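You operate a simulated robot arm through the tools that you are given. There is no shell and no other tool.

The job below is to be done with a simulated robot arm. You get a single attempt, and the scene is never put back.

TASK
Wipe up the crumbs and put the pale biscuit back in its tin.
Fine: use the purple cloth and put it back. Then stand the tin on the clean spot; press the lid on once the biscuit is in. The other biscuit stays on the plate. What is to be rubbed or washed off counts as gone when no trace of it is left.

The check looks at the end state, three seconds after you hand in, the way a careful person would. Anything else that was tipped, shoved, dropped, spilled or broken makes it a failure. Lids that push on must go on centred and level and be pressed home; caps that screw on are set level and turned clockwise until they are tight. Flat cloth is picked up by pressing the open fingertips on it (5 to 10 N) and closing them slowly along it; thin cloth reads only 2 to 8 mm in the jaws.

THE ROBOT
A 5-joint arm with a two-finger parallel gripper, fixed in place. Base frame: the origin is at the foot of the arm, x ahead of it, y to its left, z up; the work surface is at about z = 0. Lengths are in cm, angles in degrees, forces in N, time in s.
With the tool pointing down near the work surface it reaches from about 26 to 68 cm from the base axis. Its first joint turns from -66.0 to 66.0 degrees. The tool tilts only in the upright plane through the base axis and itself; it spins freely about its own axis. Payload 2.9 kg.
Tool frame: the origin (TCP) lies between the finger pads and is the grasp point; the fingertips stand 3 cm ahead of it; z points along the fingers, y is the line along which they close. Largest opening 11 cm; finger width 2, thickness 1; the body of the gripper, 4.8 by 11.2 cm, starts 5.5 cm behind the TCP.
Orientation is told as [roll, pitch, yaw] about the base's x, y, z axes, in that order, counted from this pose: with the fingers straight down and closing along the base's y, the tool's x points along the base's -x, its y along +y and its z along -z.

THE INTERFACE
- The arm moves only by the tool play_rows. Its argument "steps" is a list of rows, each a list of 3 entries, a list of its own where there are three numbers: the opening in per cent of the stroke, from 0 (shut) to 100 (fully open), then the shift along the tool's x, y, z in cm, then the turn, a rotation vector about the tool's x, y, z in degrees. In form: [[claw, [tx, ty, tz], [ax, ay, az]], ...]. A call has 1 to 20 rows; each row is the pose to reach, as a shift and turn from the pose commanded when the call began, along the tool's axes at that moment. Each row takes 0.2 s and may step no farther than 5 cm and 8.6 degrees from the row before; otherwise, or with a gripper value out of range, the whole call is refused. Where a pose cannot be reached the arm comes as near as it can. A force on the tool above 40 N (or 10 N above the force at the start of the call, whichever is more), or a blocked arm, ends the call early, and 0.2 s more pass. The fingers move at their own pace (about 10.8 cm/s each) and stop on an object; they squeeze with about 40 N. The grip force told is the motor's: it shows also when the fingers shut on nothing. Time passes only in rows, and 0.2 s behind the last, so rows that repeat a pose let the fingers close. The reply holds the time, the measured pose of the TCP, the force on the tool along the base axes, the opening and the grip force, in the units named above and with some noise, with the torque about the TCP (base axes, N m) and any sound that the robot's microphone picked up.
- Cameras (640 x 400 px; columns grow to the right, rows downward): "scene" is fixed at [0.81, -45.24, 59.3]; the picture's right is [0.91, -0.42, 0.00], its down [-0.29, -0.62, -0.73] and it looks along [0.31, 0.66, -0.68] (base axes); focal length 238 px, centre (320, 200). "wrist" rides on the gripper at [7.2, 1.7, -10.3] in the tool frame; the picture's right is [-0.23, 0.97, 0.00], its down [-0.76, -0.18, -0.62] and it looks along [-0.61, -0.14, 0.78] (tool axes); focal length 222 px, centre (320, 200). There is no depth. A picture from a camera that has moved, and an enlarged one, comes with that camera's place and axes in the base frame and with its lens. The place of the scene camera against the robot may be out by one fixed shift of up to 1.2 cm in any direction.
- camera(camera): a new picture of that camera. The clock stands still meanwhile.
- enlarge(camera, box): a new picture of the part [left, top, right, bottom] of that camera's present view, enlarged. The clock stands still meanwhile.
- job_done(): hands the job in; it is judged then, once.

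Nothing tells you positions but the pictures and the camera data. Unless the task says otherwise, let go and move clear before handing in.

The tools are called after "Emit:" as a command line: name --argument value ..., lists and objects as JSON in quotes. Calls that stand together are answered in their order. play_rows: Moves the arm, as the interface text tells. Its arguments: {"type":"object","properties":{"steps":{"type":"array","items":{"type":"array"}}},"required":["steps"]} The other tools are called the same way: camera (camera) takes a picture; enlarge (camera, box) takes an enlarged picture of a part of a camera's view; job_done () hands the job in.

At the start:

```text
time: 0.0
ee_pos: [41.45, 10.76, 36.06]
tcp_rot: [0.0, 0.0, 0.0]
contact_force: [-0.8, 0.0, -0.3]
ft_torque: [-0.04, -0.04, -0.01]
grip_width: 10.99
finger_force: 0.0
```

scene: 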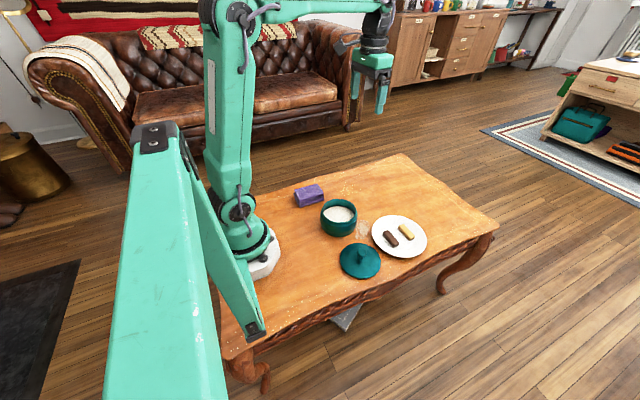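
wrist: 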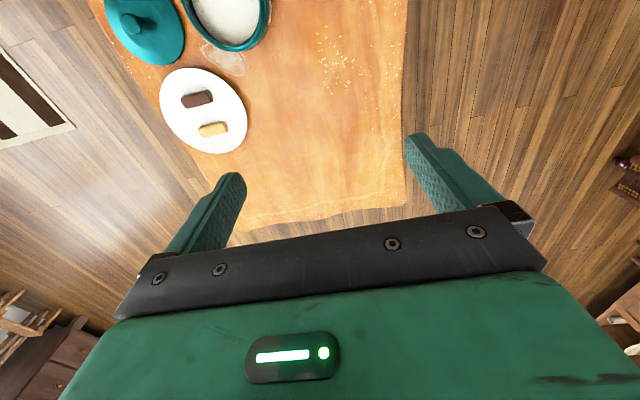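

I see a table with a purple folded cloth, a teal tin (open), its lid, a plate with two biscuits, and crumbs on the table. I will enlarge the views first to locate everything.

Emit:
enlarge --camera "scene" --box '[270, 150, 450, 290]'

Emit:
enlarge --camera "wrist" --box '[80, 0, 420, 220]'

Emit:
enlarge --camera "scene" --box '[320, 150, 420, 220]'

```text
2.86 times, centred on (360, 220) of scene
camera zoom: at [0.81, -45.24, 59.3], right [0.91, -0.42, 0.0], down [-0.29, -0.62, -0.73], along [0.31, 0.66, -0.68], focal length 679 px, centre (206, 143)
```

zoom: 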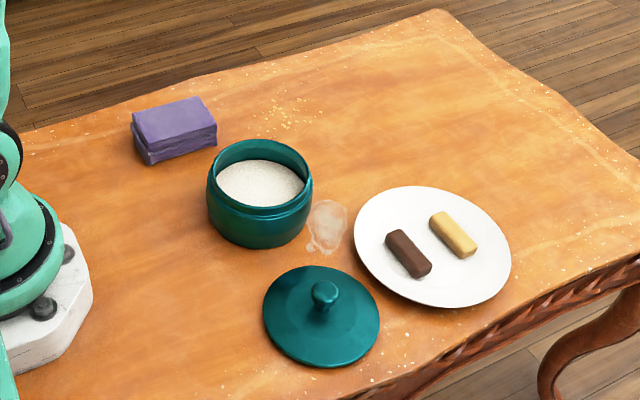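

```text
1.82 times, centred on (250, 110) of wrist
camera zoom: at [34.16, 12.38, 46.43], right [0.23, 0.97, 0.0], down [0.76, -0.18, 0.62], along [0.61, -0.14, -0.78], focal length 404 px, centre (447, 364)
```

zoom: 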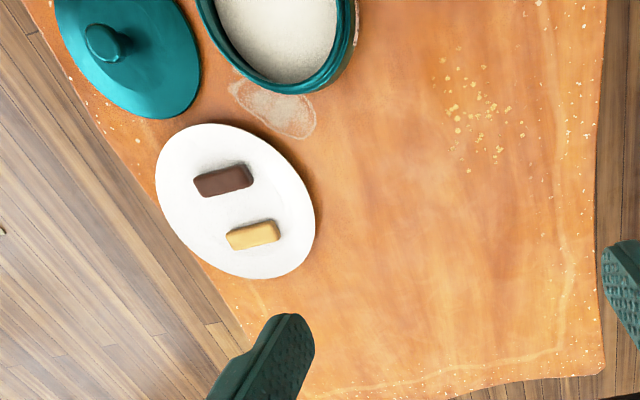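

```text
5.71 times, centred on (370, 185) of scene
camera zoom: at [0.81, -45.24, 59.3], right [0.91, -0.42, 0.0], down [-0.29, -0.62, -0.73], along [0.31, 0.66, -0.68], focal length 1357 px, centre (34, 286)
```

zoom: 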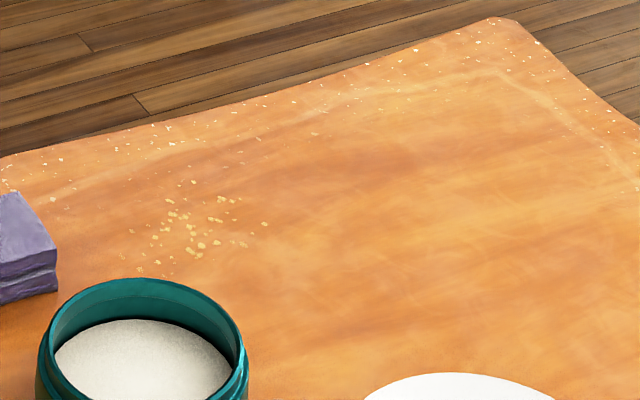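

The purple cloth looks to be near (24, 15), the tin near (28, -1), the lid near (27, -16), the plate near (43, -13), and the crumbs near (40, 14). I'll move the wrist camera back and up to get a better view.

Emit:
play_rows --steps '[[100, [2, -1, -0.5], [0, 0, 0]], [100, [4, -2, -1], [0, 0, 0]], [100, [6, -3, -1.5], [0, 0, 0]], [100, [8, -4, -2], [0, 0, 0]], [100, [10, -5, -2.5], [0, 0, 0]], [100, [11, -6, -3], [0, 0, 0]], [100, [11, -6, -3], [0, 0, 0]]]'

Emit:
camera --camera "wrist"

```text
time: 1.6
ee_pos: [30.37, 4.47, 39.09]
tcp_rot: [-0.1, 0.0, 0.2]
contact_force: [-0.1, -0.7, -0.6]
ft_torque: [0.02, -0.01, -0.01]
grip_width: 11.02
finger_force: 0.1
```

```text
taken
camera wrist: at [23.11, 6.3, 49.4], right [0.23, 0.97, 0.0], down [0.76, -0.18, 0.62], along [0.61, -0.14, -0.78], focal length 222 px, centre (320, 200)
```

wrist: 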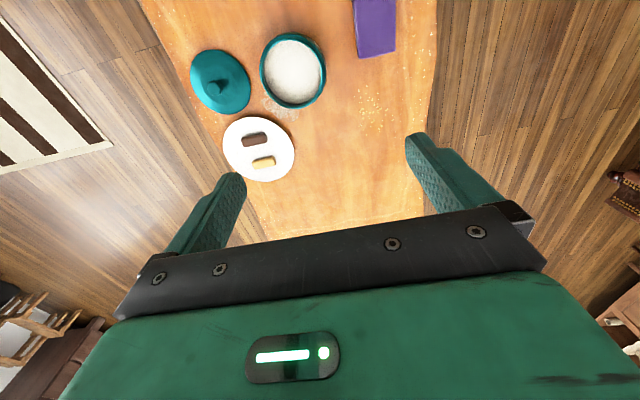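

Emit:
enlarge --camera "wrist" --box '[180, 0, 340, 100]'

Emit:
enlarge --camera "wrist" --box '[300, 0, 460, 100]'

Emit:
enlarge --camera "wrist" --box '[200, 90, 360, 190]'

Emit:
enlarge --camera "wrist" --box '[330, 60, 458, 140]'

Emit:
enlarge --camera "scene" --box '[285, 175, 365, 225]'

Emit:
enlarge --camera "scene" --box '[320, 195, 448, 285]'

```text
4.00 times, centred on (260, 50) of wrist
camera zoom: at [23.11, 6.3, 49.4], right [0.23, 0.97, 0.0], down [0.76, -0.18, 0.62], along [0.61, -0.14, -0.78], focal length 888 px, centre (560, 800)
```

zoom: 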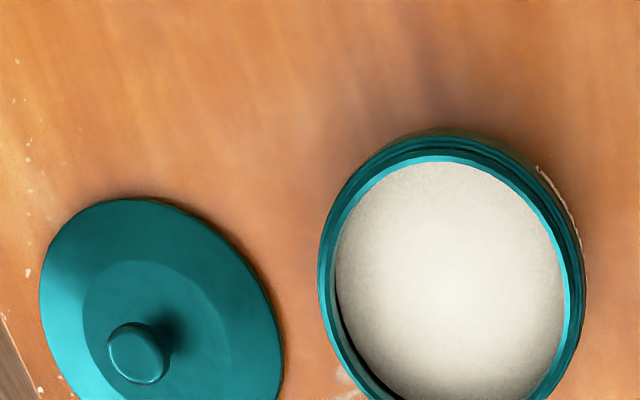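

```text
4.00 times, centred on (380, 50) of wrist
camera zoom: at [23.11, 6.3, 49.4], right [0.23, 0.97, 0.0], down [0.76, -0.18, 0.62], along [0.61, -0.14, -0.78], focal length 888 px, centre (80, 800)
```

zoom: 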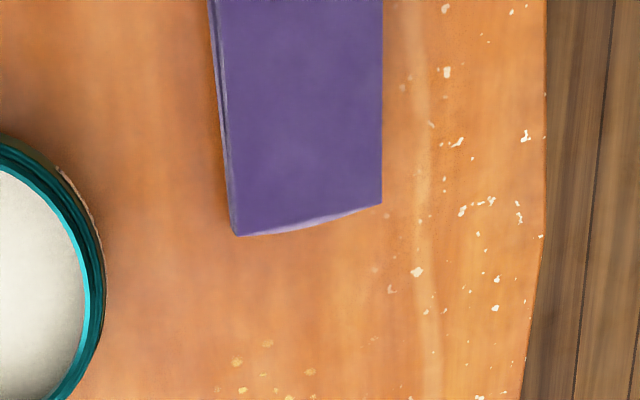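

```text
4.00 times, centred on (280, 140) of wrist
camera zoom: at [23.11, 6.3, 49.4], right [0.23, 0.97, 0.0], down [0.76, -0.18, 0.62], along [0.61, -0.14, -0.78], focal length 888 px, centre (480, 440)
```

zoom: 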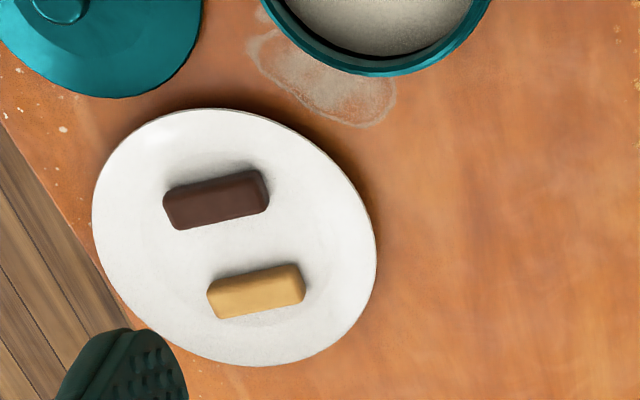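

```text
5.00 times, centred on (394, 100) of wrist
camera zoom: at [23.11, 6.3, 49.4], right [0.23, 0.97, 0.0], down [0.76, -0.18, 0.62], along [0.61, -0.14, -0.78], focal length 1111 px, centre (-50, 700)
```

zoom: 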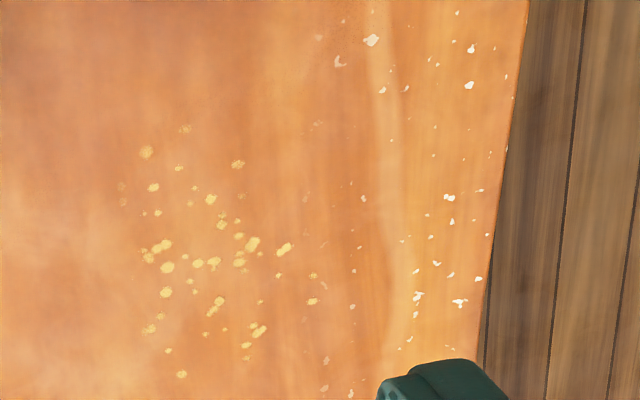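

```text
8.00 times, centred on (325, 200) of scene
camera zoom: at [0.81, -45.24, 59.3], right [0.91, -0.42, 0.0], down [-0.29, -0.62, -0.73], along [0.31, 0.66, -0.68], focal length 1900 px, centre (280, 200)
```

zoom: 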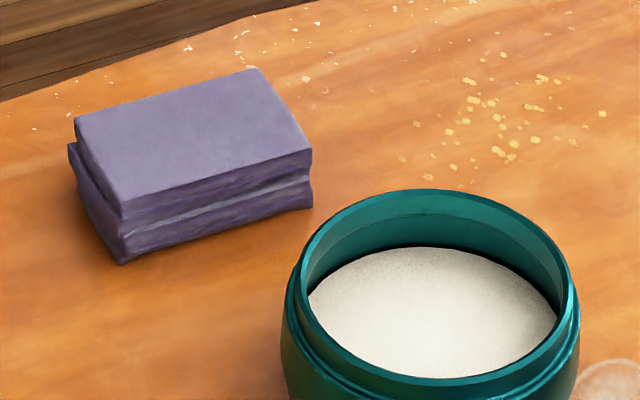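

```text
4.44 times, centred on (384, 240) of scene
camera zoom: at [0.81, -45.24, 59.3], right [0.91, -0.42, 0.0], down [-0.29, -0.62, -0.73], along [0.31, 0.66, -0.68], focal length 1056 px, centre (36, 22)
```

zoom: 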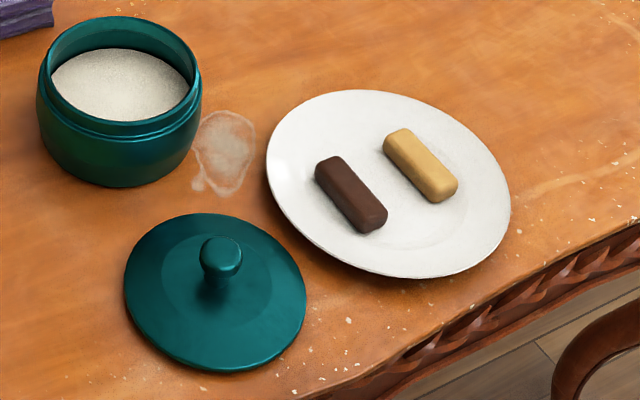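

The crumbs are at about x 34–46, y 10–19. The cloth is a block at about x 21–30, y 12–18, some 3 cm high. I'll go down above the cloth and check again from close by.

Emit:
play_rows --steps '[[100, [0.5, 1.5, 3], [0, 0, 0]], [100, [1, 3, 6], [0, 0, 0]], [100, [1.5, 4.5, 9], [0, 0, 0]], [100, [2, 6, 12], [0, 0, 0]], [100, [2.5, 7.5, 15], [0, 0, 0]], [100, [3, 9, 18], [0, 0, 0]], [100, [3.5, 10, 21], [0, 0, 0]], [100, [4.0, 10.6, 24], [0, 0, 0]], [100, [4.4, 10.6, 26], [0, 0, 0]], [100, [4.4, 10.6, 26], [0, 0, 0]]]'

Emit:
camera --camera "wrist"

Emit:
enlarge --camera "scene" --box '[270, 120, 430, 220]'

```text
time: 3.8
ee_pos: [26.13, 15.02, 13.01]
tcp_rot: [0.0, 0.1, 0.1]
contact_force: [0.7, -0.1, -0.2]
ft_torque: [-0.01, -0.02, -0.02]
grip_width: 11.01
finger_force: 0.2
```

```text
taken
camera wrist: at [18.87, 16.8, 23.33], right [0.23, 0.97, 0.0], down [0.76, -0.18, 0.62], along [0.61, -0.14, -0.78], focal length 222 px, centre (320, 200)
```

wrist: 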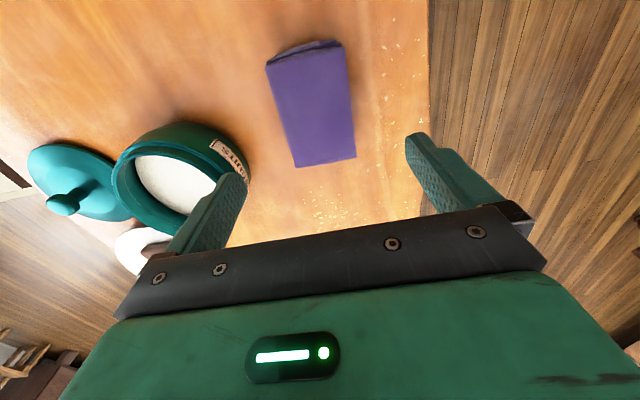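

```text
4.00 times, centred on (350, 170) of scene
camera zoom: at [0.81, -45.24, 59.3], right [0.91, -0.42, 0.0], down [-0.29, -0.62, -0.73], along [0.31, 0.66, -0.68], focal length 950 px, centre (200, 320)
```

zoom: 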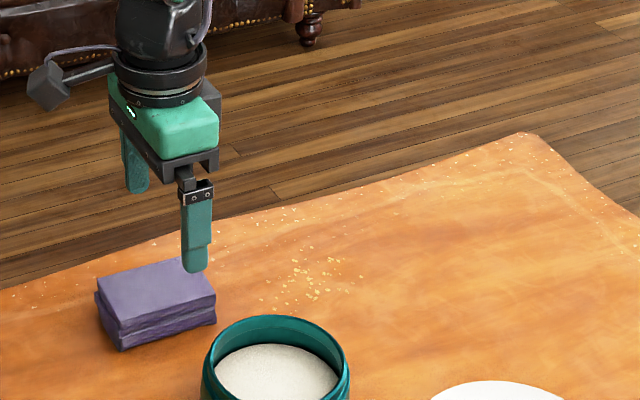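

Emit:
enlarge --camera "wrist" --box '[100, 100, 260, 260]'

Emit:
enlarge --camera "wrist" --box '[250, 20, 430, 240]'

```text
2.50 times, centred on (180, 180) of wrist
camera zoom: at [18.87, 16.8, 23.33], right [0.23, 0.97, 0.0], down [0.76, -0.18, 0.62], along [0.61, -0.14, -0.78], focal length 555 px, centre (670, 250)
```

zoom: 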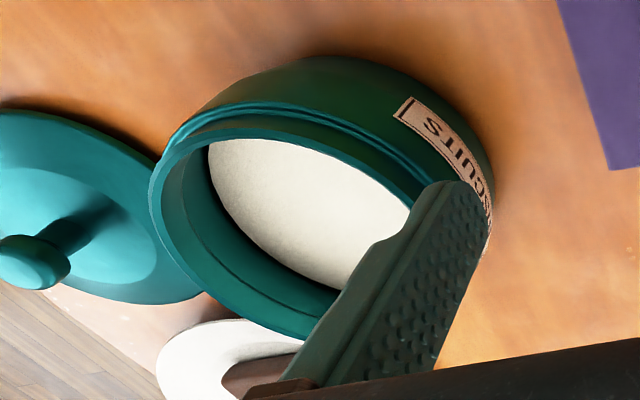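

```text
1.82 times, centred on (340, 130) of wrist
camera zoom: at [18.87, 16.8, 23.33], right [0.23, 0.97, 0.0], down [0.76, -0.18, 0.62], along [0.61, -0.14, -0.78], focal length 404 px, centre (284, 327)
```

zoom: 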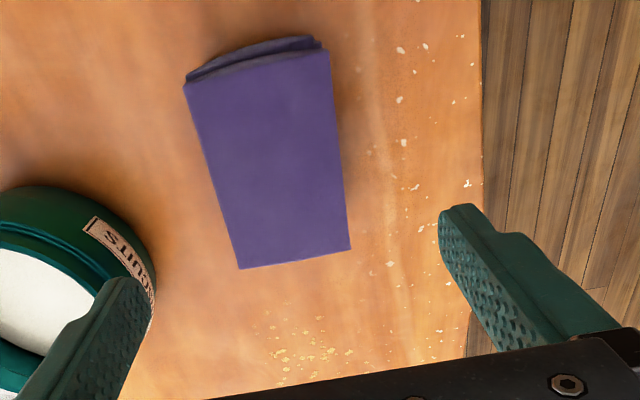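

The cloth is at x 20.6–30, y 12.1–18.0, and its top is near z = 3. I'll go down around its short sides and close on it.

Emit:
play_rows --steps '[[100, [0.6, 0, 2], [0, 0, 0]], [100, [0.6, 0, 4], [0, 0, 0]], [100, [0.6, 0, 6], [0, 0, 0]], [100, [0.6, 0, 7.5], [0, 0, 0]], [100, [0.6, 0, 8.5], [0, 0, 0]], [100, [0.6, 0, 9], [0, 0, 0]], [100, [0.6, 0, 9], [0, 0, 0]], [80, [0.6, 0, 9], [0, 0, 0]], [70, [0.6, 0, 9], [0, 0, 0]], [60, [0.6, 0, 9], [0, 0, 0]], [55, [0.6, 0, 9], [0, 0, 0]], [50, [0.6, 0, 9], [0, 0, 0]], [45, [0.6, 0, 9], [0, 0, 0]], [40, [0.6, 0, 9], [0, 0, 0]], [40, [0.6, 0, 9], [0, 0, 0]]]'

Emit:
camera --camera "wrist"

Emit:
enlarge --camera "scene" --box '[270, 150, 390, 225]'

```text
time: 7.0
ee_pos: [25.41, 15.28, 4.22]
tcp_rot: [0.0, 0.0, 0.1]
contact_force: [0.6, 0.9, -1.0]
ft_torque: [-0.01, 0.02, 0.0]
grip_width: 6.11
finger_force: 40.4
```

```text
taken
camera wrist: at [18.15, 16.97, 14.53], right [0.23, 0.97, 0.0], down [0.76, -0.18, 0.62], along [0.61, -0.14, -0.78], focal length 222 px, centre (320, 200)
```

wrist: 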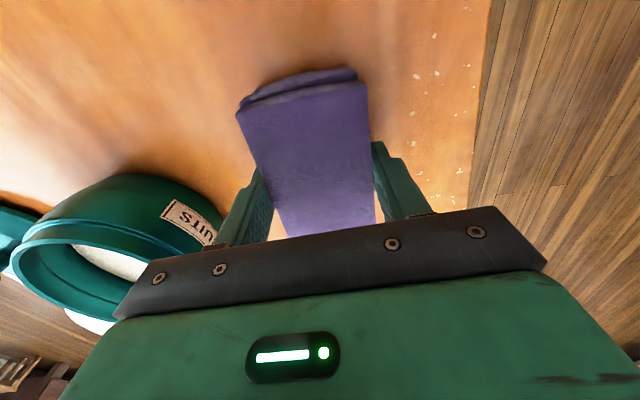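

```text
5.33 times, centred on (330, 188) of scene
camera zoom: at [0.81, -45.24, 59.3], right [0.91, -0.42, 0.0], down [-0.29, -0.62, -0.73], along [0.31, 0.66, -0.68], focal length 1267 px, centre (267, 267)
```

zoom: 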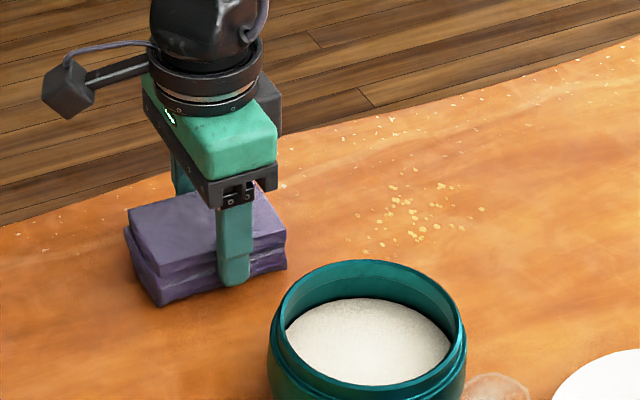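

The cloth is gripped, 6.1 cm wide in the jaws. I'll lift it a little and carry it to the near edge of the crumb patch, stopping just above the table.

Emit:
play_rows --steps '[[40, [0, 0, -1], [0, 0, 0]], [40, [0, 0, -2.5], [0, 0, 0]], [40, [-2, -1, -3.5], [0, 0, 0]], [40, [-4.5, -2, -3.5], [0, 0, 0]], [40, [-7, -3, -3.5], [0, 0, 0]], [40, [-9.5, -4.2, -3.5], [0, 0, 0]], [40, [-12, -5.2, -3], [0, 0, 0]], [40, [-12, -5.2, -2], [0, 0, 0]], [40, [-12, -5.2, -1], [0, 0, 0]], [40, [-12, -5.2, -0.5], [0, 0, 0]], [40, [-12, -5.2, -0.5], [0, 0, 0]]]'

Emit:
camera --camera "wrist"

Emit:
enlarge --camera "scene" --box '[290, 150, 410, 225]'

```text
time: 9.4
ee_pos: [37.77, 9.96, 4.51]
tcp_rot: [0.0, -0.1, 0.1]
contact_force: [-1.0, 0.6, -0.9]
ft_torque: [0.02, -0.02, -0.02]
grip_width: 6.1
finger_force: 40.0
```

```text
taken
camera wrist: at [30.4, 11.64, 14.9], right [0.23, 0.97, 0.0], down [0.76, -0.18, 0.62], along [0.61, -0.14, -0.78], focal length 222 px, centre (320, 200)
```

wrist: 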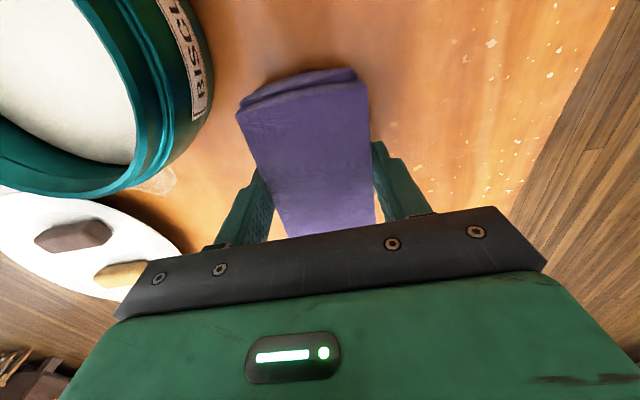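

```text
5.33 times, centred on (350, 188) of scene
camera zoom: at [0.81, -45.24, 59.3], right [0.91, -0.42, 0.0], down [-0.29, -0.62, -0.73], along [0.31, 0.66, -0.68], focal length 1267 px, centre (160, 267)
```

zoom: 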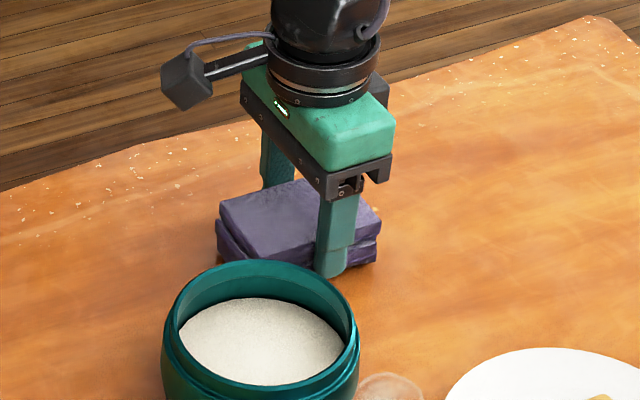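

The cloth hangs just above the table beside the crumbs. I'll lower it gently until the force reads 5–10 N.

Emit:
play_rows --steps '[[40, [0, 0, 0.2], [0, 0, 0]], [40, [0, 0, 0.4], [0, 0, 0]], [40, [0, 0, 0.5], [0, 0, 0]], [40, [0, 0, 0.5], [0, 0, 0]]]'

```text
time: 10.4
ee_pos: [37.43, 10.09, 4.21]
tcp_rot: [0.1, -0.2, 0.0]
contact_force: [1.0, 0.4, 26.4]
ft_torque: [-0.1, 0.7, -0.01]
grip_width: 6.1
finger_force: 40.0
```

Emit:
play_rows --steps '[[40, [0, 0, -0.15], [0, 0, 0]], [40, [0, 0, -0.15], [0, 0, 0]]]'

```text
time: 11.0
ee_pos: [37.42, 10.07, 4.15]
tcp_rot: [0.1, -0.1, -0.1]
contact_force: [5.1, 0.1, 8.1]
ft_torque: [0.01, -0.48, 0.01]
grip_width: 6.12
finger_force: 40.1
```

Emit:
play_rows --steps '[[40, [0, 1, 0], [0, 0, 0]], [40, [0, 2, 0], [0, 0, 0]], [40, [0, 3, 0], [0, 0, 0]], [40, [0, 4, 0], [0, 0, 0]], [40, [0, 5, 0], [0, 0, 0]], [40, [0, 6, 0], [0, 0, 0]], [40, [0, 7, 0], [0, 0, 0]], [40, [0, 8, 0], [0, 0, 0]], [40, [0, 9, 0], [0, 0, 0]], [40, [0, 10, 0], [0, 0, 0]], [40, [0, 10, 0], [0, 0, 0]]]'

Emit:
camera --camera "wrist"

Emit:
enlarge --camera "scene" --box '[290, 140, 430, 225]'

```text
time: 13.4
ee_pos: [37.5, 20.14, 4.25]
tcp_rot: [0.0, 0.0, 0.1]
contact_force: [-0.1, -0.2, -1.3]
ft_torque: [-0.02, 0.03, 0.02]
grip_width: 6.08
finger_force: 40.2
```

```text
taken
camera wrist: at [30.18, 21.83, 14.57], right [0.23, 0.97, 0.0], down [0.76, -0.18, 0.62], along [0.61, -0.14, -0.78], focal length 222 px, centre (320, 200)
```

wrist: 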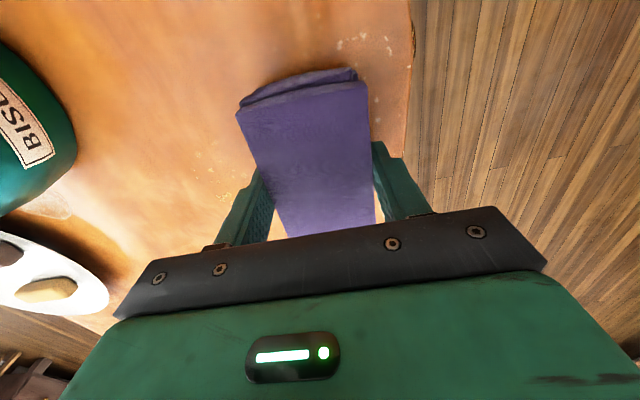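

```text
4.57 times, centred on (360, 182) of scene
camera zoom: at [0.81, -45.24, 59.3], right [0.91, -0.42, 0.0], down [-0.29, -0.62, -0.73], along [0.31, 0.66, -0.68], focal length 1086 px, centre (137, 280)
```

zoom: 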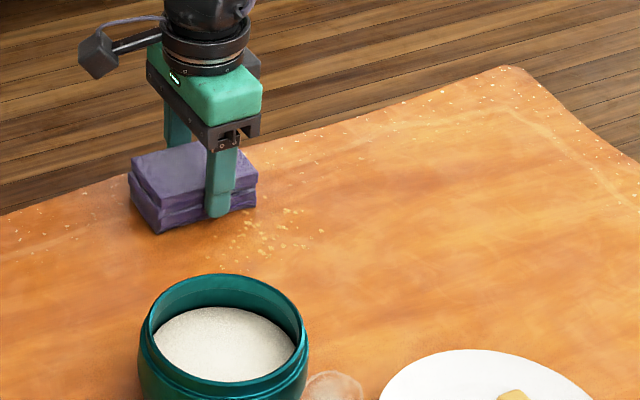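

Emit:
play_rows --steps '[[40, [0, 0, 0.1], [0, 0, 0]], [40, [0, 0, 0.1], [0, 0, 0]]]'

Emit:
play_rows --steps '[[40, [0, 0, 0.1], [0, 0, 0]], [40, [0, 0, 0.1], [0, 0, 0]]]'

```text
time: 14.0
ee_pos: [37.44, 19.99, 4.27]
tcp_rot: [0.0, 0.0, 0.2]
contact_force: [0.1, 0.7, 0.5]
ft_torque: [0.03, -0.01, 0.03]
grip_width: 6.12
finger_force: 39.5
```

```text
time: 14.6
ee_pos: [37.44, 20.08, 4.09]
tcp_rot: [0.0, 0.0, 0.0]
contact_force: [-7.4, -6.6, 27.2]
ft_torque: [-0.24, 0.36, 0.03]
grip_width: 6.1
finger_force: 40.1
```

Emit:
play_rows --steps '[[40, [0, 0, -0.05], [0, 0, 0]], [40, [0, -1, -0.05], [0, 0, 0]], [40, [0, -2, -0.05], [0, 0, 0]], [40, [0, -3, -0.05], [0, 0, 0]]]'

```text
time: 15.6
ee_pos: [37.71, 17.1, 4.15]
tcp_rot: [0.1, -0.3, 0.1]
contact_force: [2.5, 10.7, 21.5]
ft_torque: [0.22, 0.04, -0.07]
grip_width: 6.09
finger_force: 39.5
```

Emit:
play_rows --steps '[[40, [0, -1, 0], [0, 0, 0]], [40, [0, -2, 0], [0, 0, 0]], [40, [0, -3, 0], [0, 0, 0]], [40, [0, -4, 0], [0, 0, 0]]]'

Emit:
play_rows --steps '[[40, [0, -1, 0], [0, 0, 0]], [40, [0, -2, 0], [0, 0, 0]], [40, [0, -3, 0], [0, 0, 0]], [40, [0, -4, 0], [0, 0, 0]]]'

Emit:
camera --camera "wrist"

Emit:
enlarge --camera "scene" --box '[290, 140, 430, 225]'

```text
time: 16.6
ee_pos: [37.48, 13.04, 4.17]
tcp_rot: [0.0, -0.1, 0.1]
contact_force: [0.0, 11.3, 21.2]
ft_torque: [0.37, -0.19, 0.08]
grip_width: 6.12
finger_force: 40.1
```

```text
time: 17.2
ee_pos: [37.7, 11.1, 4.22]
tcp_rot: [0.1, -0.2, 0.0]
contact_force: [-0.1, -1.8, 6.4]
ft_torque: [-0.25, 0.21, 0.03]
grip_width: 6.11
finger_force: 39.9
stopped in row 3: the force on the tool passed its limit at 41 N (the readings are from after the stop); the commanded pose is now the measured one
```

```text
taken
camera wrist: at [30.29, 12.95, 14.46], right [0.23, 0.97, 0.0], down [0.76, -0.18, 0.63], along [0.61, -0.14, -0.78], focal length 222 px, centre (320, 200)
```

wrist: 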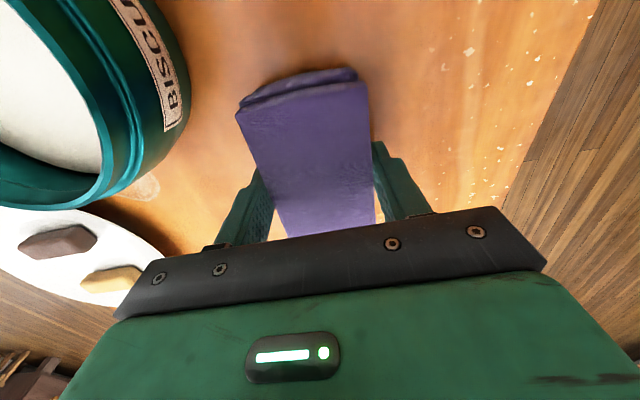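

```text
4.57 times, centred on (360, 182) of scene
camera zoom: at [0.8, -45.24, 59.3], right [0.91, -0.42, 0.0], down [-0.29, -0.62, -0.73], along [0.31, 0.66, -0.68], focal length 1086 px, centre (137, 280)
```

zoom: 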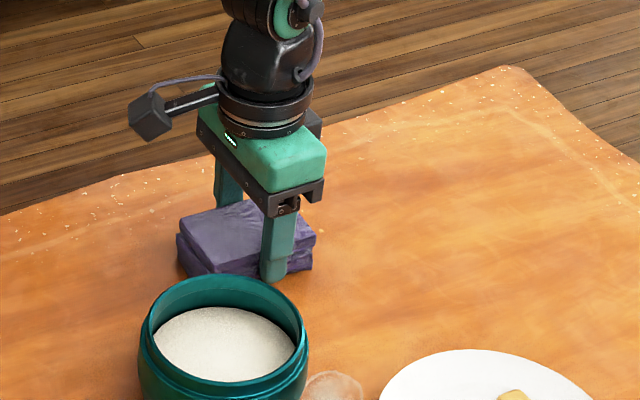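

The near lane has been wiped. I'll wipe the far lane next (x about 43), starting by sliding outward.

Emit:
play_rows --steps '[[40, [-1, 0, -0.02], [0, 0, 0]], [40, [-2, 0, -0.02], [0, 0, 0]], [40, [-3, 0, -0.02], [0, 0, 0]]]'

Emit:
play_rows --steps '[[40, [-1, 0, 0], [0, 0, 0]], [40, [-2, 0, 0], [0, 0, 0]], [40, [-3, 0, 0], [0, 0, 0]]]'

```text
time: 18.1
ee_pos: [40.54, 11.24, 4.19]
tcp_rot: [0.1, -0.3, 0.1]
contact_force: [-0.2, -0.5, -0.6]
ft_torque: [-0.02, 0.02, 0.0]
grip_width: 6.13
finger_force: 40.0
```

```text
time: 18.9
ee_pos: [43.5, 11.23, 4.34]
tcp_rot: [0.1, -0.3, 0.0]
contact_force: [0.5, -0.4, -0.6]
ft_torque: [0.0, -0.05, 0.0]
grip_width: 6.1
finger_force: 40.2
```

Emit:
play_rows --steps '[[40, [0, -1, -0.1], [0, 0.2, 0]], [40, [0, -2, 0], [0, 0.2, 0]], [40, [0, -2, 0.1], [0, 0.2, 0]], [40, [0, -2, 0.1], [0, 0.2, 0]]]'

Emit:
play_rows --steps '[[40, [0, 0, 0.06], [0, 0, 0]], [40, [0, 0, 0.06], [0, 0, 0]]]'

```text
time: 19.9
ee_pos: [43.6, 9.19, 4.11]
tcp_rot: [-0.1, -0.2, 0.0]
contact_force: [-0.6, 0.1, 4.6]
ft_torque: [-0.04, -0.17, 0.01]
grip_width: 6.11
finger_force: 39.8
```

```text
time: 20.4
ee_pos: [43.59, 9.18, 4.16]
tcp_rot: [0.0, -0.1, -0.1]
contact_force: [-7.3, -5.1, 22.8]
ft_torque: [-0.21, 0.05, -0.01]
grip_width: 6.1
finger_force: 40.0
```

Emit:
play_rows --steps '[[40, [0, 0.7, -0.03], [0, 0, 0]], [40, [0, 1.4, -0.03], [0, 0, 0]], [40, [0, 2.1, -0.03], [0, 0, 0]], [40, [0, 2.8, -0.03], [0, 0, 0]]]'

Emit:
play_rows --steps '[[40, [0, 0.8, 0], [0, 0, 0]], [40, [0, 1.6, 0], [0, 0, 0]], [40, [0, 2.4, 0], [0, 0, 0]]]'

```text
time: 21.4
ee_pos: [43.63, 11.9, 4.07]
tcp_rot: [0.0, -0.1, 0.0]
contact_force: [0.5, -6.0, 12.9]
ft_torque: [-0.2, -0.33, -0.15]
grip_width: 6.13
finger_force: 39.7
```

```text
time: 22.2
ee_pos: [43.79, 14.23, 4.18]
tcp_rot: [-0.1, -0.2, 0.0]
contact_force: [0.9, -14.3, 27.9]
ft_torque: [-0.51, 0.23, 0.15]
grip_width: 6.09
finger_force: 40.1
```

Emit:
play_rows --steps '[[40, [0, 0.8, -0.04], [0, 0, 0]], [40, [0, 1.6, -0.04], [0, 0, 0]], [40, [0, 2.4, -0.04], [0, 0, 0]]]'

Emit:
play_rows --steps '[[40, [0, 0.8, 0], [0, 0, 0]], [40, [0, 1.6, 0], [0, 0, 0]], [40, [0, 2.4, 0], [0, 0, 0]], [40, [0, 3.2, 0], [0, 0, 0]]]'

```text
time: 23.1
ee_pos: [43.7, 16.84, 4.13]
tcp_rot: [0.0, -0.1, 0.0]
contact_force: [-1.1, -13.1, 26.9]
ft_torque: [-0.37, -0.14, 0.02]
grip_width: 6.11
finger_force: 39.8
```

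```text
time: 24.1
ee_pos: [43.78, 19.95, 4.14]
tcp_rot: [0.0, -0.3, 0.0]
contact_force: [0.8, -14.1, 27.7]
ft_torque: [-0.43, 0.0, 0.11]
grip_width: 6.11
finger_force: 39.7
```

The far lane has had one pass. I'll lift, back off, and look at what is left.

Emit:
play_rows --steps '[[40, [0, 0, -2], [0, 0, 0]], [40, [0, 0, -5], [0, 0, 0]], [40, [3, 0, -8], [0, 0, 0]], [40, [6, 0, -11], [0, 0, 0]], [40, [9, 0, -14], [0, 0, 0]], [40, [12, -1, -17], [0, 0, 0]], [40, [14, -2, -20], [0, 0, 0]], [40, [16, -3, -22], [0, 0, 0]], [40, [16, -3, -22], [0, 0, 0]]]'

Emit:
camera --camera "wrist"

Emit:
enlarge --camera "scene" --box '[320, 140, 432, 210]'

```text
time: 26.1
ee_pos: [27.44, 17.1, 25.97]
tcp_rot: [0.0, -0.1, 0.1]
contact_force: [0.4, 0.2, 0.0]
ft_torque: [0.04, -0.04, -0.03]
grip_width: 6.09
finger_force: 39.8
```

```text
taken
camera wrist: at [20.19, 18.77, 36.36], right [0.23, 0.97, 0.0], down [0.76, -0.18, 0.62], along [0.61, -0.14, -0.78], focal length 222 px, centre (320, 200)
```

wrist: 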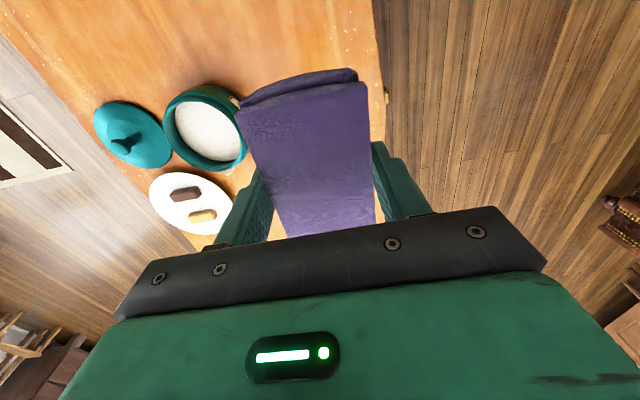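

```text
5.71 times, centred on (376, 175) of scene
camera zoom: at [0.81, -45.24, 59.3], right [0.91, -0.42, 0.0], down [-0.29, -0.62, -0.73], along [0.31, 0.66, -0.68], focal length 1357 px, centre (0, 343)
```

zoom: 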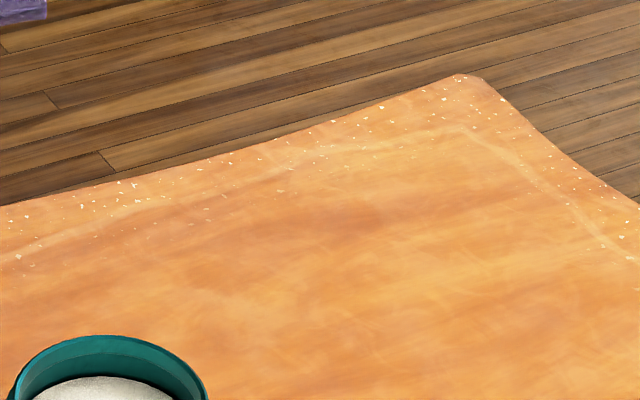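

Emit:
enlarge --camera "scene" --box '[325, 165, 389, 205]'

```text
10.00 times, centred on (357, 185) of scene
camera zoom: at [0.81, -45.24, 59.3], right [0.91, -0.42, 0.0], down [-0.29, -0.62, -0.73], along [0.31, 0.66, -0.68], focal length 2376 px, centre (-50, 350)
```

zoom: 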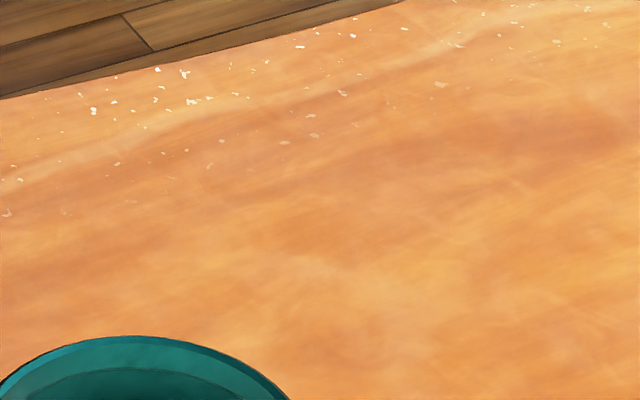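

No crumbs are left on the table. I'll put the cloth back where it lay, centred at about (25.4, 15.1).

Emit:
play_rows --steps '[[40, [1, -1, 3], [0, 0, 0]], [40, [2, -2, 7], [0, 0, 0]], [40, [2, -2, 11], [0, 0, 0]], [40, [2, -2, 15], [0, 0, 0]], [40, [2, -2, 18], [0, 0, 0]], [40, [2, -2, 20], [0, 0, 0]], [40, [2, -2, 21], [0, 0, 0]], [40, [2, -2, 21.5], [0, 0, 0]], [40, [2, -2, 21.5], [0, 0, 0]]]'

Emit:
enlarge --camera "scene" --box '[270, 150, 390, 225]'

```text
time: 28.1
ee_pos: [25.65, 15.08, 4.53]
tcp_rot: [0.1, -0.2, 0.0]
contact_force: [-0.1, 0.0, -0.1]
ft_torque: [0.04, 0.0, 0.01]
grip_width: 6.09
finger_force: 39.6
```

```text
5.33 times, centred on (330, 188) of scene
camera zoom: at [0.81, -45.24, 59.3], right [0.91, -0.42, 0.0], down [-0.29, -0.62, -0.73], along [0.31, 0.66, -0.68], focal length 1267 px, centre (267, 267)
```

zoom: 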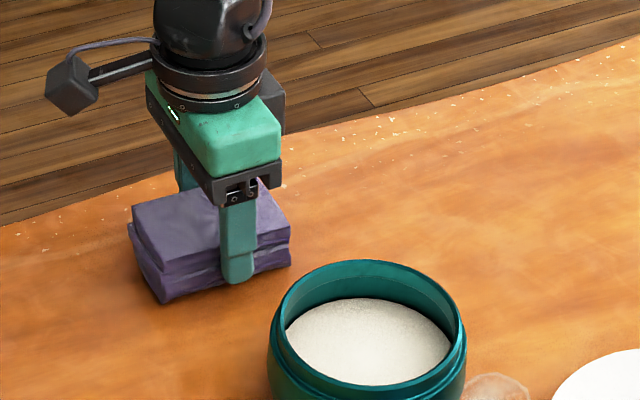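

Emit:
play_rows --steps '[[40, [0.2, 0, 0.1], [0, 0, 0]], [40, [0.2, 0, 0.25], [0, 0, 0]], [40, [0.2, 0, 0.35], [0, 0, 0]], [40, [0.2, 0, 0.35], [0, 0, 0]]]'

```text
time: 29.1
ee_pos: [25.49, 14.87, 4.17]
tcp_rot: [0.1, 0.0, -0.1]
contact_force: [1.0, -0.3, 0.3]
ft_torque: [0.0, -0.01, 0.01]
grip_width: 6.12
finger_force: 39.6
```

Emit:
play_rows --steps '[[40, [0, 0, 0.08], [0, 0, 0]], [50, [0, 0, 0.08], [0, 0, 0]], [58, [0, 0, 0.08], [0, 0, 0]], [70, [0, 0, 0.08], [0, 0, 0]], [80, [0, 0, 0.08], [0, 0, 0]], [90, [0, 0, 0.08], [0, 0, 0]], [90, [0, 0, -1], [0, 0, 0]], [90, [0, 0, -3], [0, 0, 0]], [90, [0, 0, -6], [0, 0, 0]], [90, [0, 0, -10], [0, 0, 0]], [90, [0, 0, -14], [0, 0, 0]], [90, [0, 0, -14], [0, 0, 0]]]'

Emit:
camera --camera "wrist"

Emit:
enlarge --camera "scene" --box '[285, 175, 365, 225]'

```text
time: 31.6
ee_pos: [25.43, 15.01, 18.52]
tcp_rot: [0.0, -0.1, 0.1]
contact_force: [-0.7, 0.6, -0.4]
ft_torque: [0.0, -0.02, -0.01]
grip_width: 9.91
finger_force: 0.1
```

```text
taken
camera wrist: at [18.17, 16.69, 28.85], right [0.23, 0.97, 0.0], down [0.76, -0.18, 0.62], along [0.61, -0.14, -0.78], focal length 222 px, centre (320, 200)
```

wrist: 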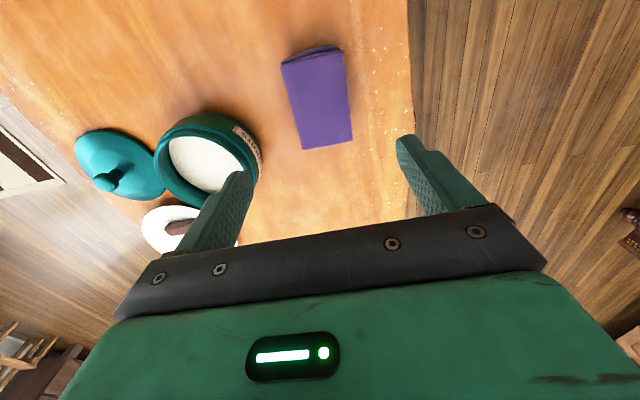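

```text
8.00 times, centred on (325, 200) of scene
camera zoom: at [0.81, -45.24, 59.3], right [0.91, -0.42, 0.0], down [-0.29, -0.62, -0.73], along [0.31, 0.66, -0.68], focal length 1900 px, centre (280, 200)
```

zoom: 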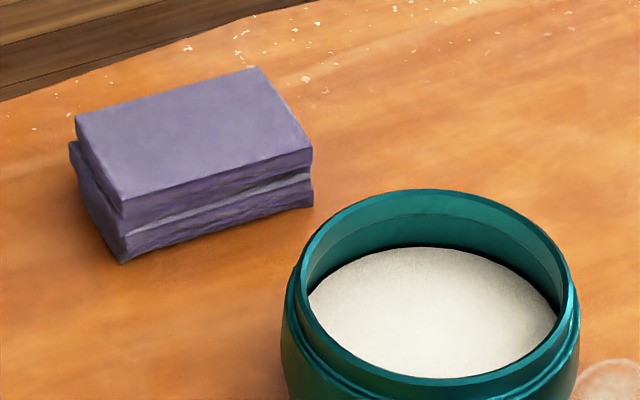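

The cloth is back in place, almost exactly where it was. Next I'll measure the tin, so I'm moving the camera over it.

Emit:
play_rows --steps '[[90, [-0.5, -3, 0], [0, 0, 0]], [90, [-1, -6, 0], [0, 0, 0]], [90, [-1.5, -9, 0], [0, 0, 0]], [90, [-2, -12, 0], [0, 0, 0]], [90, [-2.5, -15, 0], [0, 0, 0]], [90, [-2.5, -15, 0], [0, 0, 0]]]'

Emit:
camera --camera "wrist"

Emit:
enlarge --camera "wrist" --box '[200, 0, 456, 160]'

Emit:
enlarge --camera "scene" --box '[310, 185, 374, 245]'

```text
time: 33.0
ee_pos: [27.76, -0.07, 18.16]
tcp_rot: [0.0, 0.0, 0.0]
contact_force: [0.5, 0.2, -0.1]
ft_torque: [-0.02, -0.02, -0.03]
grip_width: 9.89
finger_force: 0.1
```

```text
taken
camera wrist: at [20.42, 1.69, 28.49], right [0.23, 0.97, 0.0], down [0.76, -0.18, 0.62], along [0.61, -0.14, -0.78], focal length 222 px, centre (320, 200)
```

wrist: 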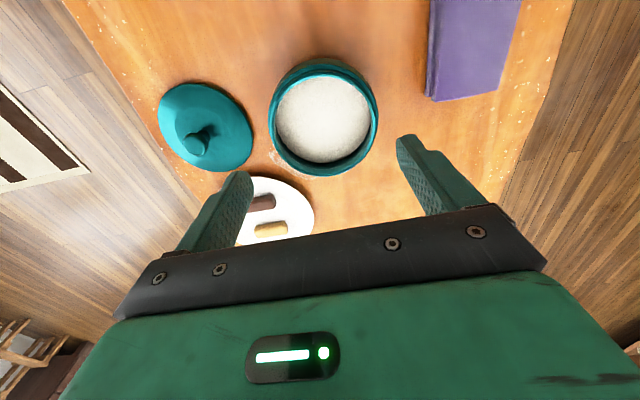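

```text
2.50 times, centred on (328, 80) of wrist
camera zoom: at [20.42, 1.69, 28.49], right [0.23, 0.97, 0.0], down [0.76, -0.18, 0.62], along [0.61, -0.14, -0.78], focal length 555 px, centre (300, 500)
```

zoom: 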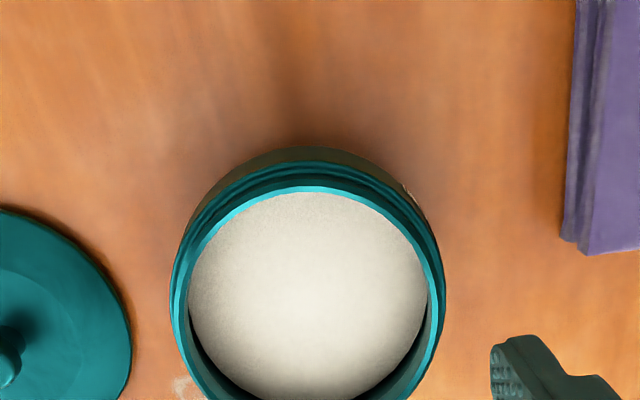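

```text
6.67 times, centred on (342, 215) of scene
camera zoom: at [0.81, -45.24, 59.3], right [0.91, -0.42, 0.0], down [-0.29, -0.62, -0.73], along [0.31, 0.66, -0.68], focal length 1584 px, centre (173, 100)
```

zoom: 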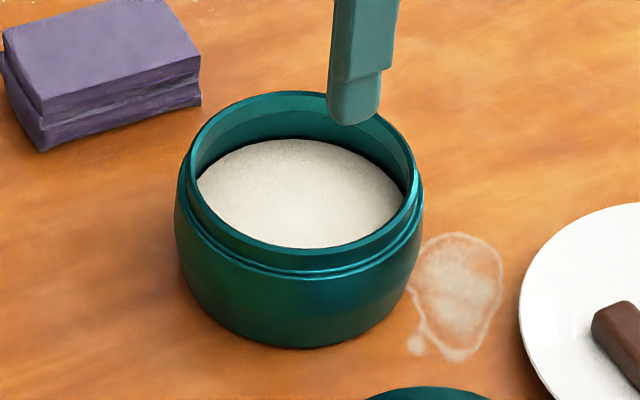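

The tin has a neck about 10.8 cm across (roughly 9.7 inside), its rim is near z = 5.8, and its centre is near (29.4, 0.1). That is too wide to grip from outside, so I plan to expand the fingers inside the neck. I'll lower them to just above the rim and check the alignment.

Emit:
play_rows --steps '[[62, [-0.8, 0.1, 2], [0, 0, 0]], [62, [-1.6, 0.2, 4], [0, 0, 0]], [62, [-1.6, 0.2, 6], [0, 0, 0]], [62, [-1.6, 0.2, 7.5], [0, 0, 0]], [62, [-1.6, 0.2, 7.5], [0, 0, 0]]]'

Emit:
camera --camera "wrist"

Emit:
enlarge --camera "scene" --box '[310, 185, 374, 245]'

```text
time: 34.2
ee_pos: [29.44, 0.37, 10.69]
tcp_rot: [0.1, 0.0, 0.0]
contact_force: [-0.2, 1.3, -0.3]
ft_torque: [0.06, 0.01, 0.0]
grip_width: 6.81
finger_force: 0.1
```

```text
taken
camera wrist: at [22.17, 2.12, 21.07], right [0.23, 0.97, 0.0], down [0.76, -0.18, 0.62], along [0.61, -0.14, -0.78], focal length 222 px, centre (320, 200)
```

wrist: 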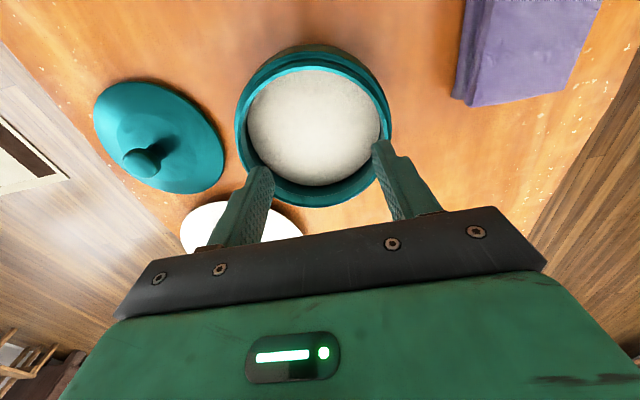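

```text
6.67 times, centred on (342, 215) of scene
camera zoom: at [0.81, -45.24, 59.3], right [0.91, -0.42, 0.0], down [-0.29, -0.62, -0.73], along [0.31, 0.66, -0.68], focal length 1584 px, centre (173, 100)
```

zoom: 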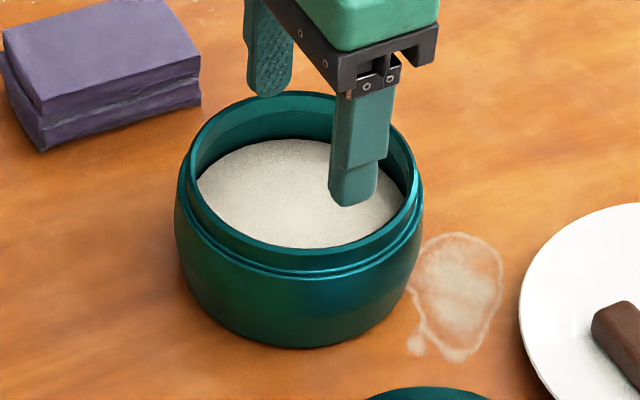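

Emit:
enlarge --camera "wrist" --box '[220, 40, 412, 220]'

```text
2.22 times, centred on (316, 130) of wrist
camera zoom: at [22.17, 2.12, 21.07], right [0.23, 0.97, 0.0], down [0.76, -0.18, 0.62], along [0.61, -0.14, -0.78], focal length 494 px, centre (329, 356)
```

zoom: 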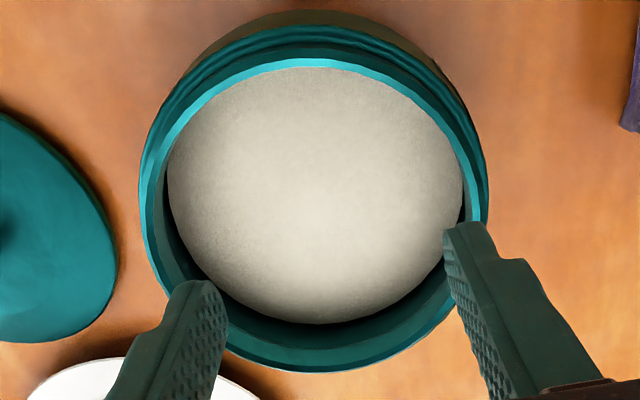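

Emit:
play_rows --steps '[[62, [0.2, -0.25, 0.5], [0, 0, 0]], [62, [0.2, -0.25, 1.2], [0, 0, 0]], [62, [0.2, -0.25, 1.7], [0, 0, 0]], [62, [0.2, -0.25, 1.7], [0, 0, 0]]]'

Emit:
enlarge --camera "wrist" --box '[200, 20, 424, 220]'

Emit:
enlarge --camera "scene" --box '[315, 190, 363, 235]'

```text
time: 35.2
ee_pos: [29.31, 0.0, 8.99]
tcp_rot: [0.0, 0.0, 0.0]
contact_force: [-0.5, -0.2, -0.2]
ft_torque: [-0.01, -0.02, 0.0]
grip_width: 6.81
finger_force: 0.0
```

```text
2.00 times, centred on (312, 120) of wrist
camera zoom: at [22.01, 1.73, 19.36], right [0.23, 0.97, 0.0], down [0.76, -0.18, 0.62], along [0.61, -0.14, -0.78], focal length 444 px, centre (336, 360)
```

zoom: 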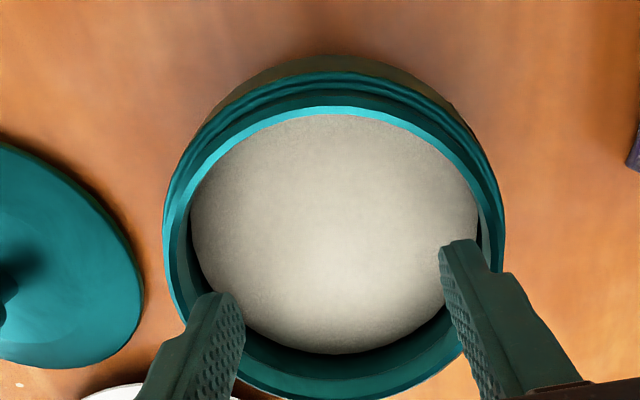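

```text
8.89 times, centred on (339, 212) of scene
camera zoom: at [0.81, -45.24, 59.3], right [0.91, -0.42, 0.0], down [-0.29, -0.62, -0.73], along [0.31, 0.66, -0.68], focal length 2112 px, centre (151, 89)
```

zoom: 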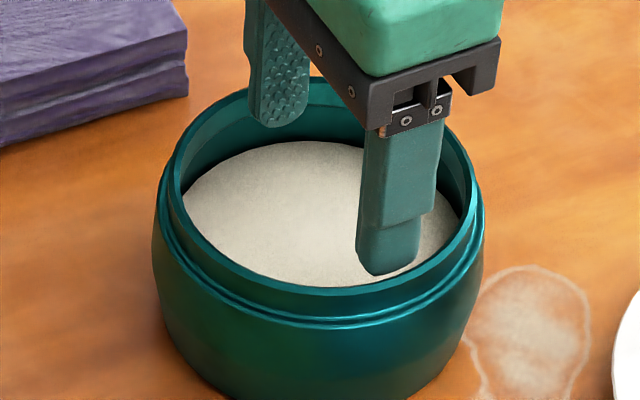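

Emit:
play_rows --steps '[[62, [0.33, 0.12, 0], [0, 0, 0]], [62, [0.33, 0.12, 0.4], [0, 0, 0]], [62, [0.33, 0.12, 0.8], [0, 0, 0]], [62, [0.33, 0.12, 0.8], [0, 0, 0]]]'

Emit:
enlarge --camera "wrist" --box '[200, 20, 424, 220]'

Emit:
enlarge --camera "scene" --box '[315, 190, 363, 235]'

```text
time: 36.2
ee_pos: [28.97, 0.04, 8.12]
tcp_rot: [-0.1, 0.1, -0.1]
contact_force: [-0.3, 0.1, 0.6]
ft_torque: [-0.02, -0.01, 0.02]
grip_width: 6.82
finger_force: 0.1
```

```text
2.00 times, centred on (312, 120) of wrist
camera zoom: at [21.75, 1.8, 18.51], right [0.23, 0.97, 0.0], down [0.76, -0.18, 0.62], along [0.61, -0.14, -0.78], focal length 444 px, centre (336, 360)
```

zoom: 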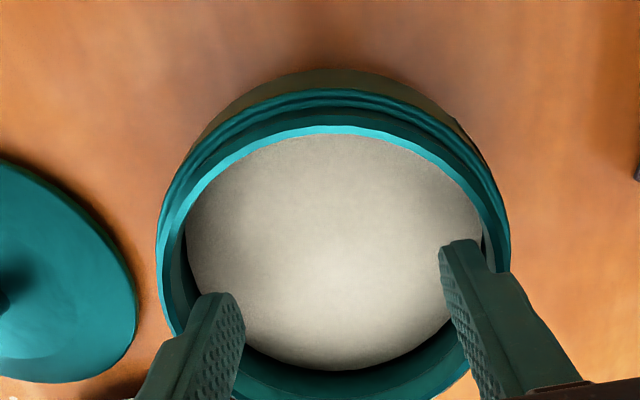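

```text
8.89 times, centred on (339, 212) of scene
camera zoom: at [0.81, -45.24, 59.3], right [0.91, -0.42, 0.0], down [-0.29, -0.62, -0.73], along [0.31, 0.66, -0.68], focal length 2112 px, centre (151, 89)
```

zoom: 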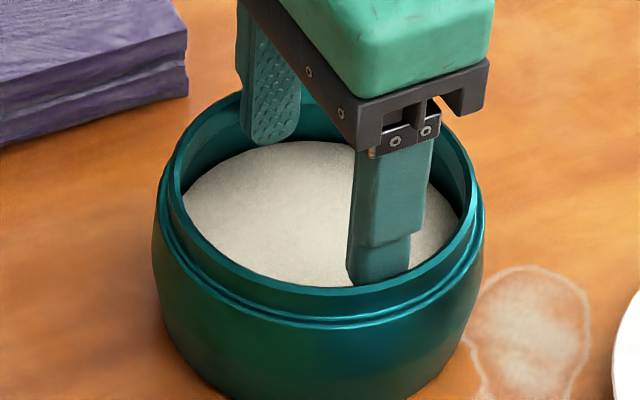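

The fingertips are inside the rim. I'll go a little deeper, then open slowly until they press on the neck from inside.

Emit:
play_rows --steps '[[62, [0, 0, 0.4], [0, 0, 0]], [62, [0, 0, 0.8], [0, 0, 0]], [62, [0, 0, 0.8], [0, 0, 0]], [65, [0, 0, 0.8], [0, 0, 0]], [68, [0, 0, 0.8], [0, 0, 0]], [71, [0, 0, 0.8], [0, 0, 0]], [74, [0, 0, 0.8], [0, 0, 0]], [74, [0, 0, 0.8], [0, 0, 0]]]'

Emit:
enlarge --camera "scene" --box '[315, 190, 363, 235]'

```text
time: 38.0
ee_pos: [28.95, 0.03, 7.17]
tcp_rot: [0.0, 0.1, 0.0]
contact_force: [0.2, -0.4, -1.5]
ft_torque: [0.06, 0.0, 0.0]
grip_width: 7.94
finger_force: 0.1
```

```text
8.89 times, centred on (339, 212) of scene
camera zoom: at [0.81, -45.24, 59.3], right [0.91, -0.42, 0.0], down [-0.29, -0.62, -0.73], along [0.31, 0.66, -0.68], focal length 2112 px, centre (151, 89)
```

zoom: 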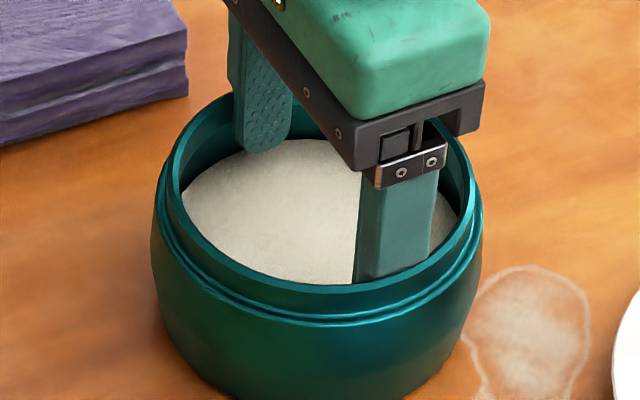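

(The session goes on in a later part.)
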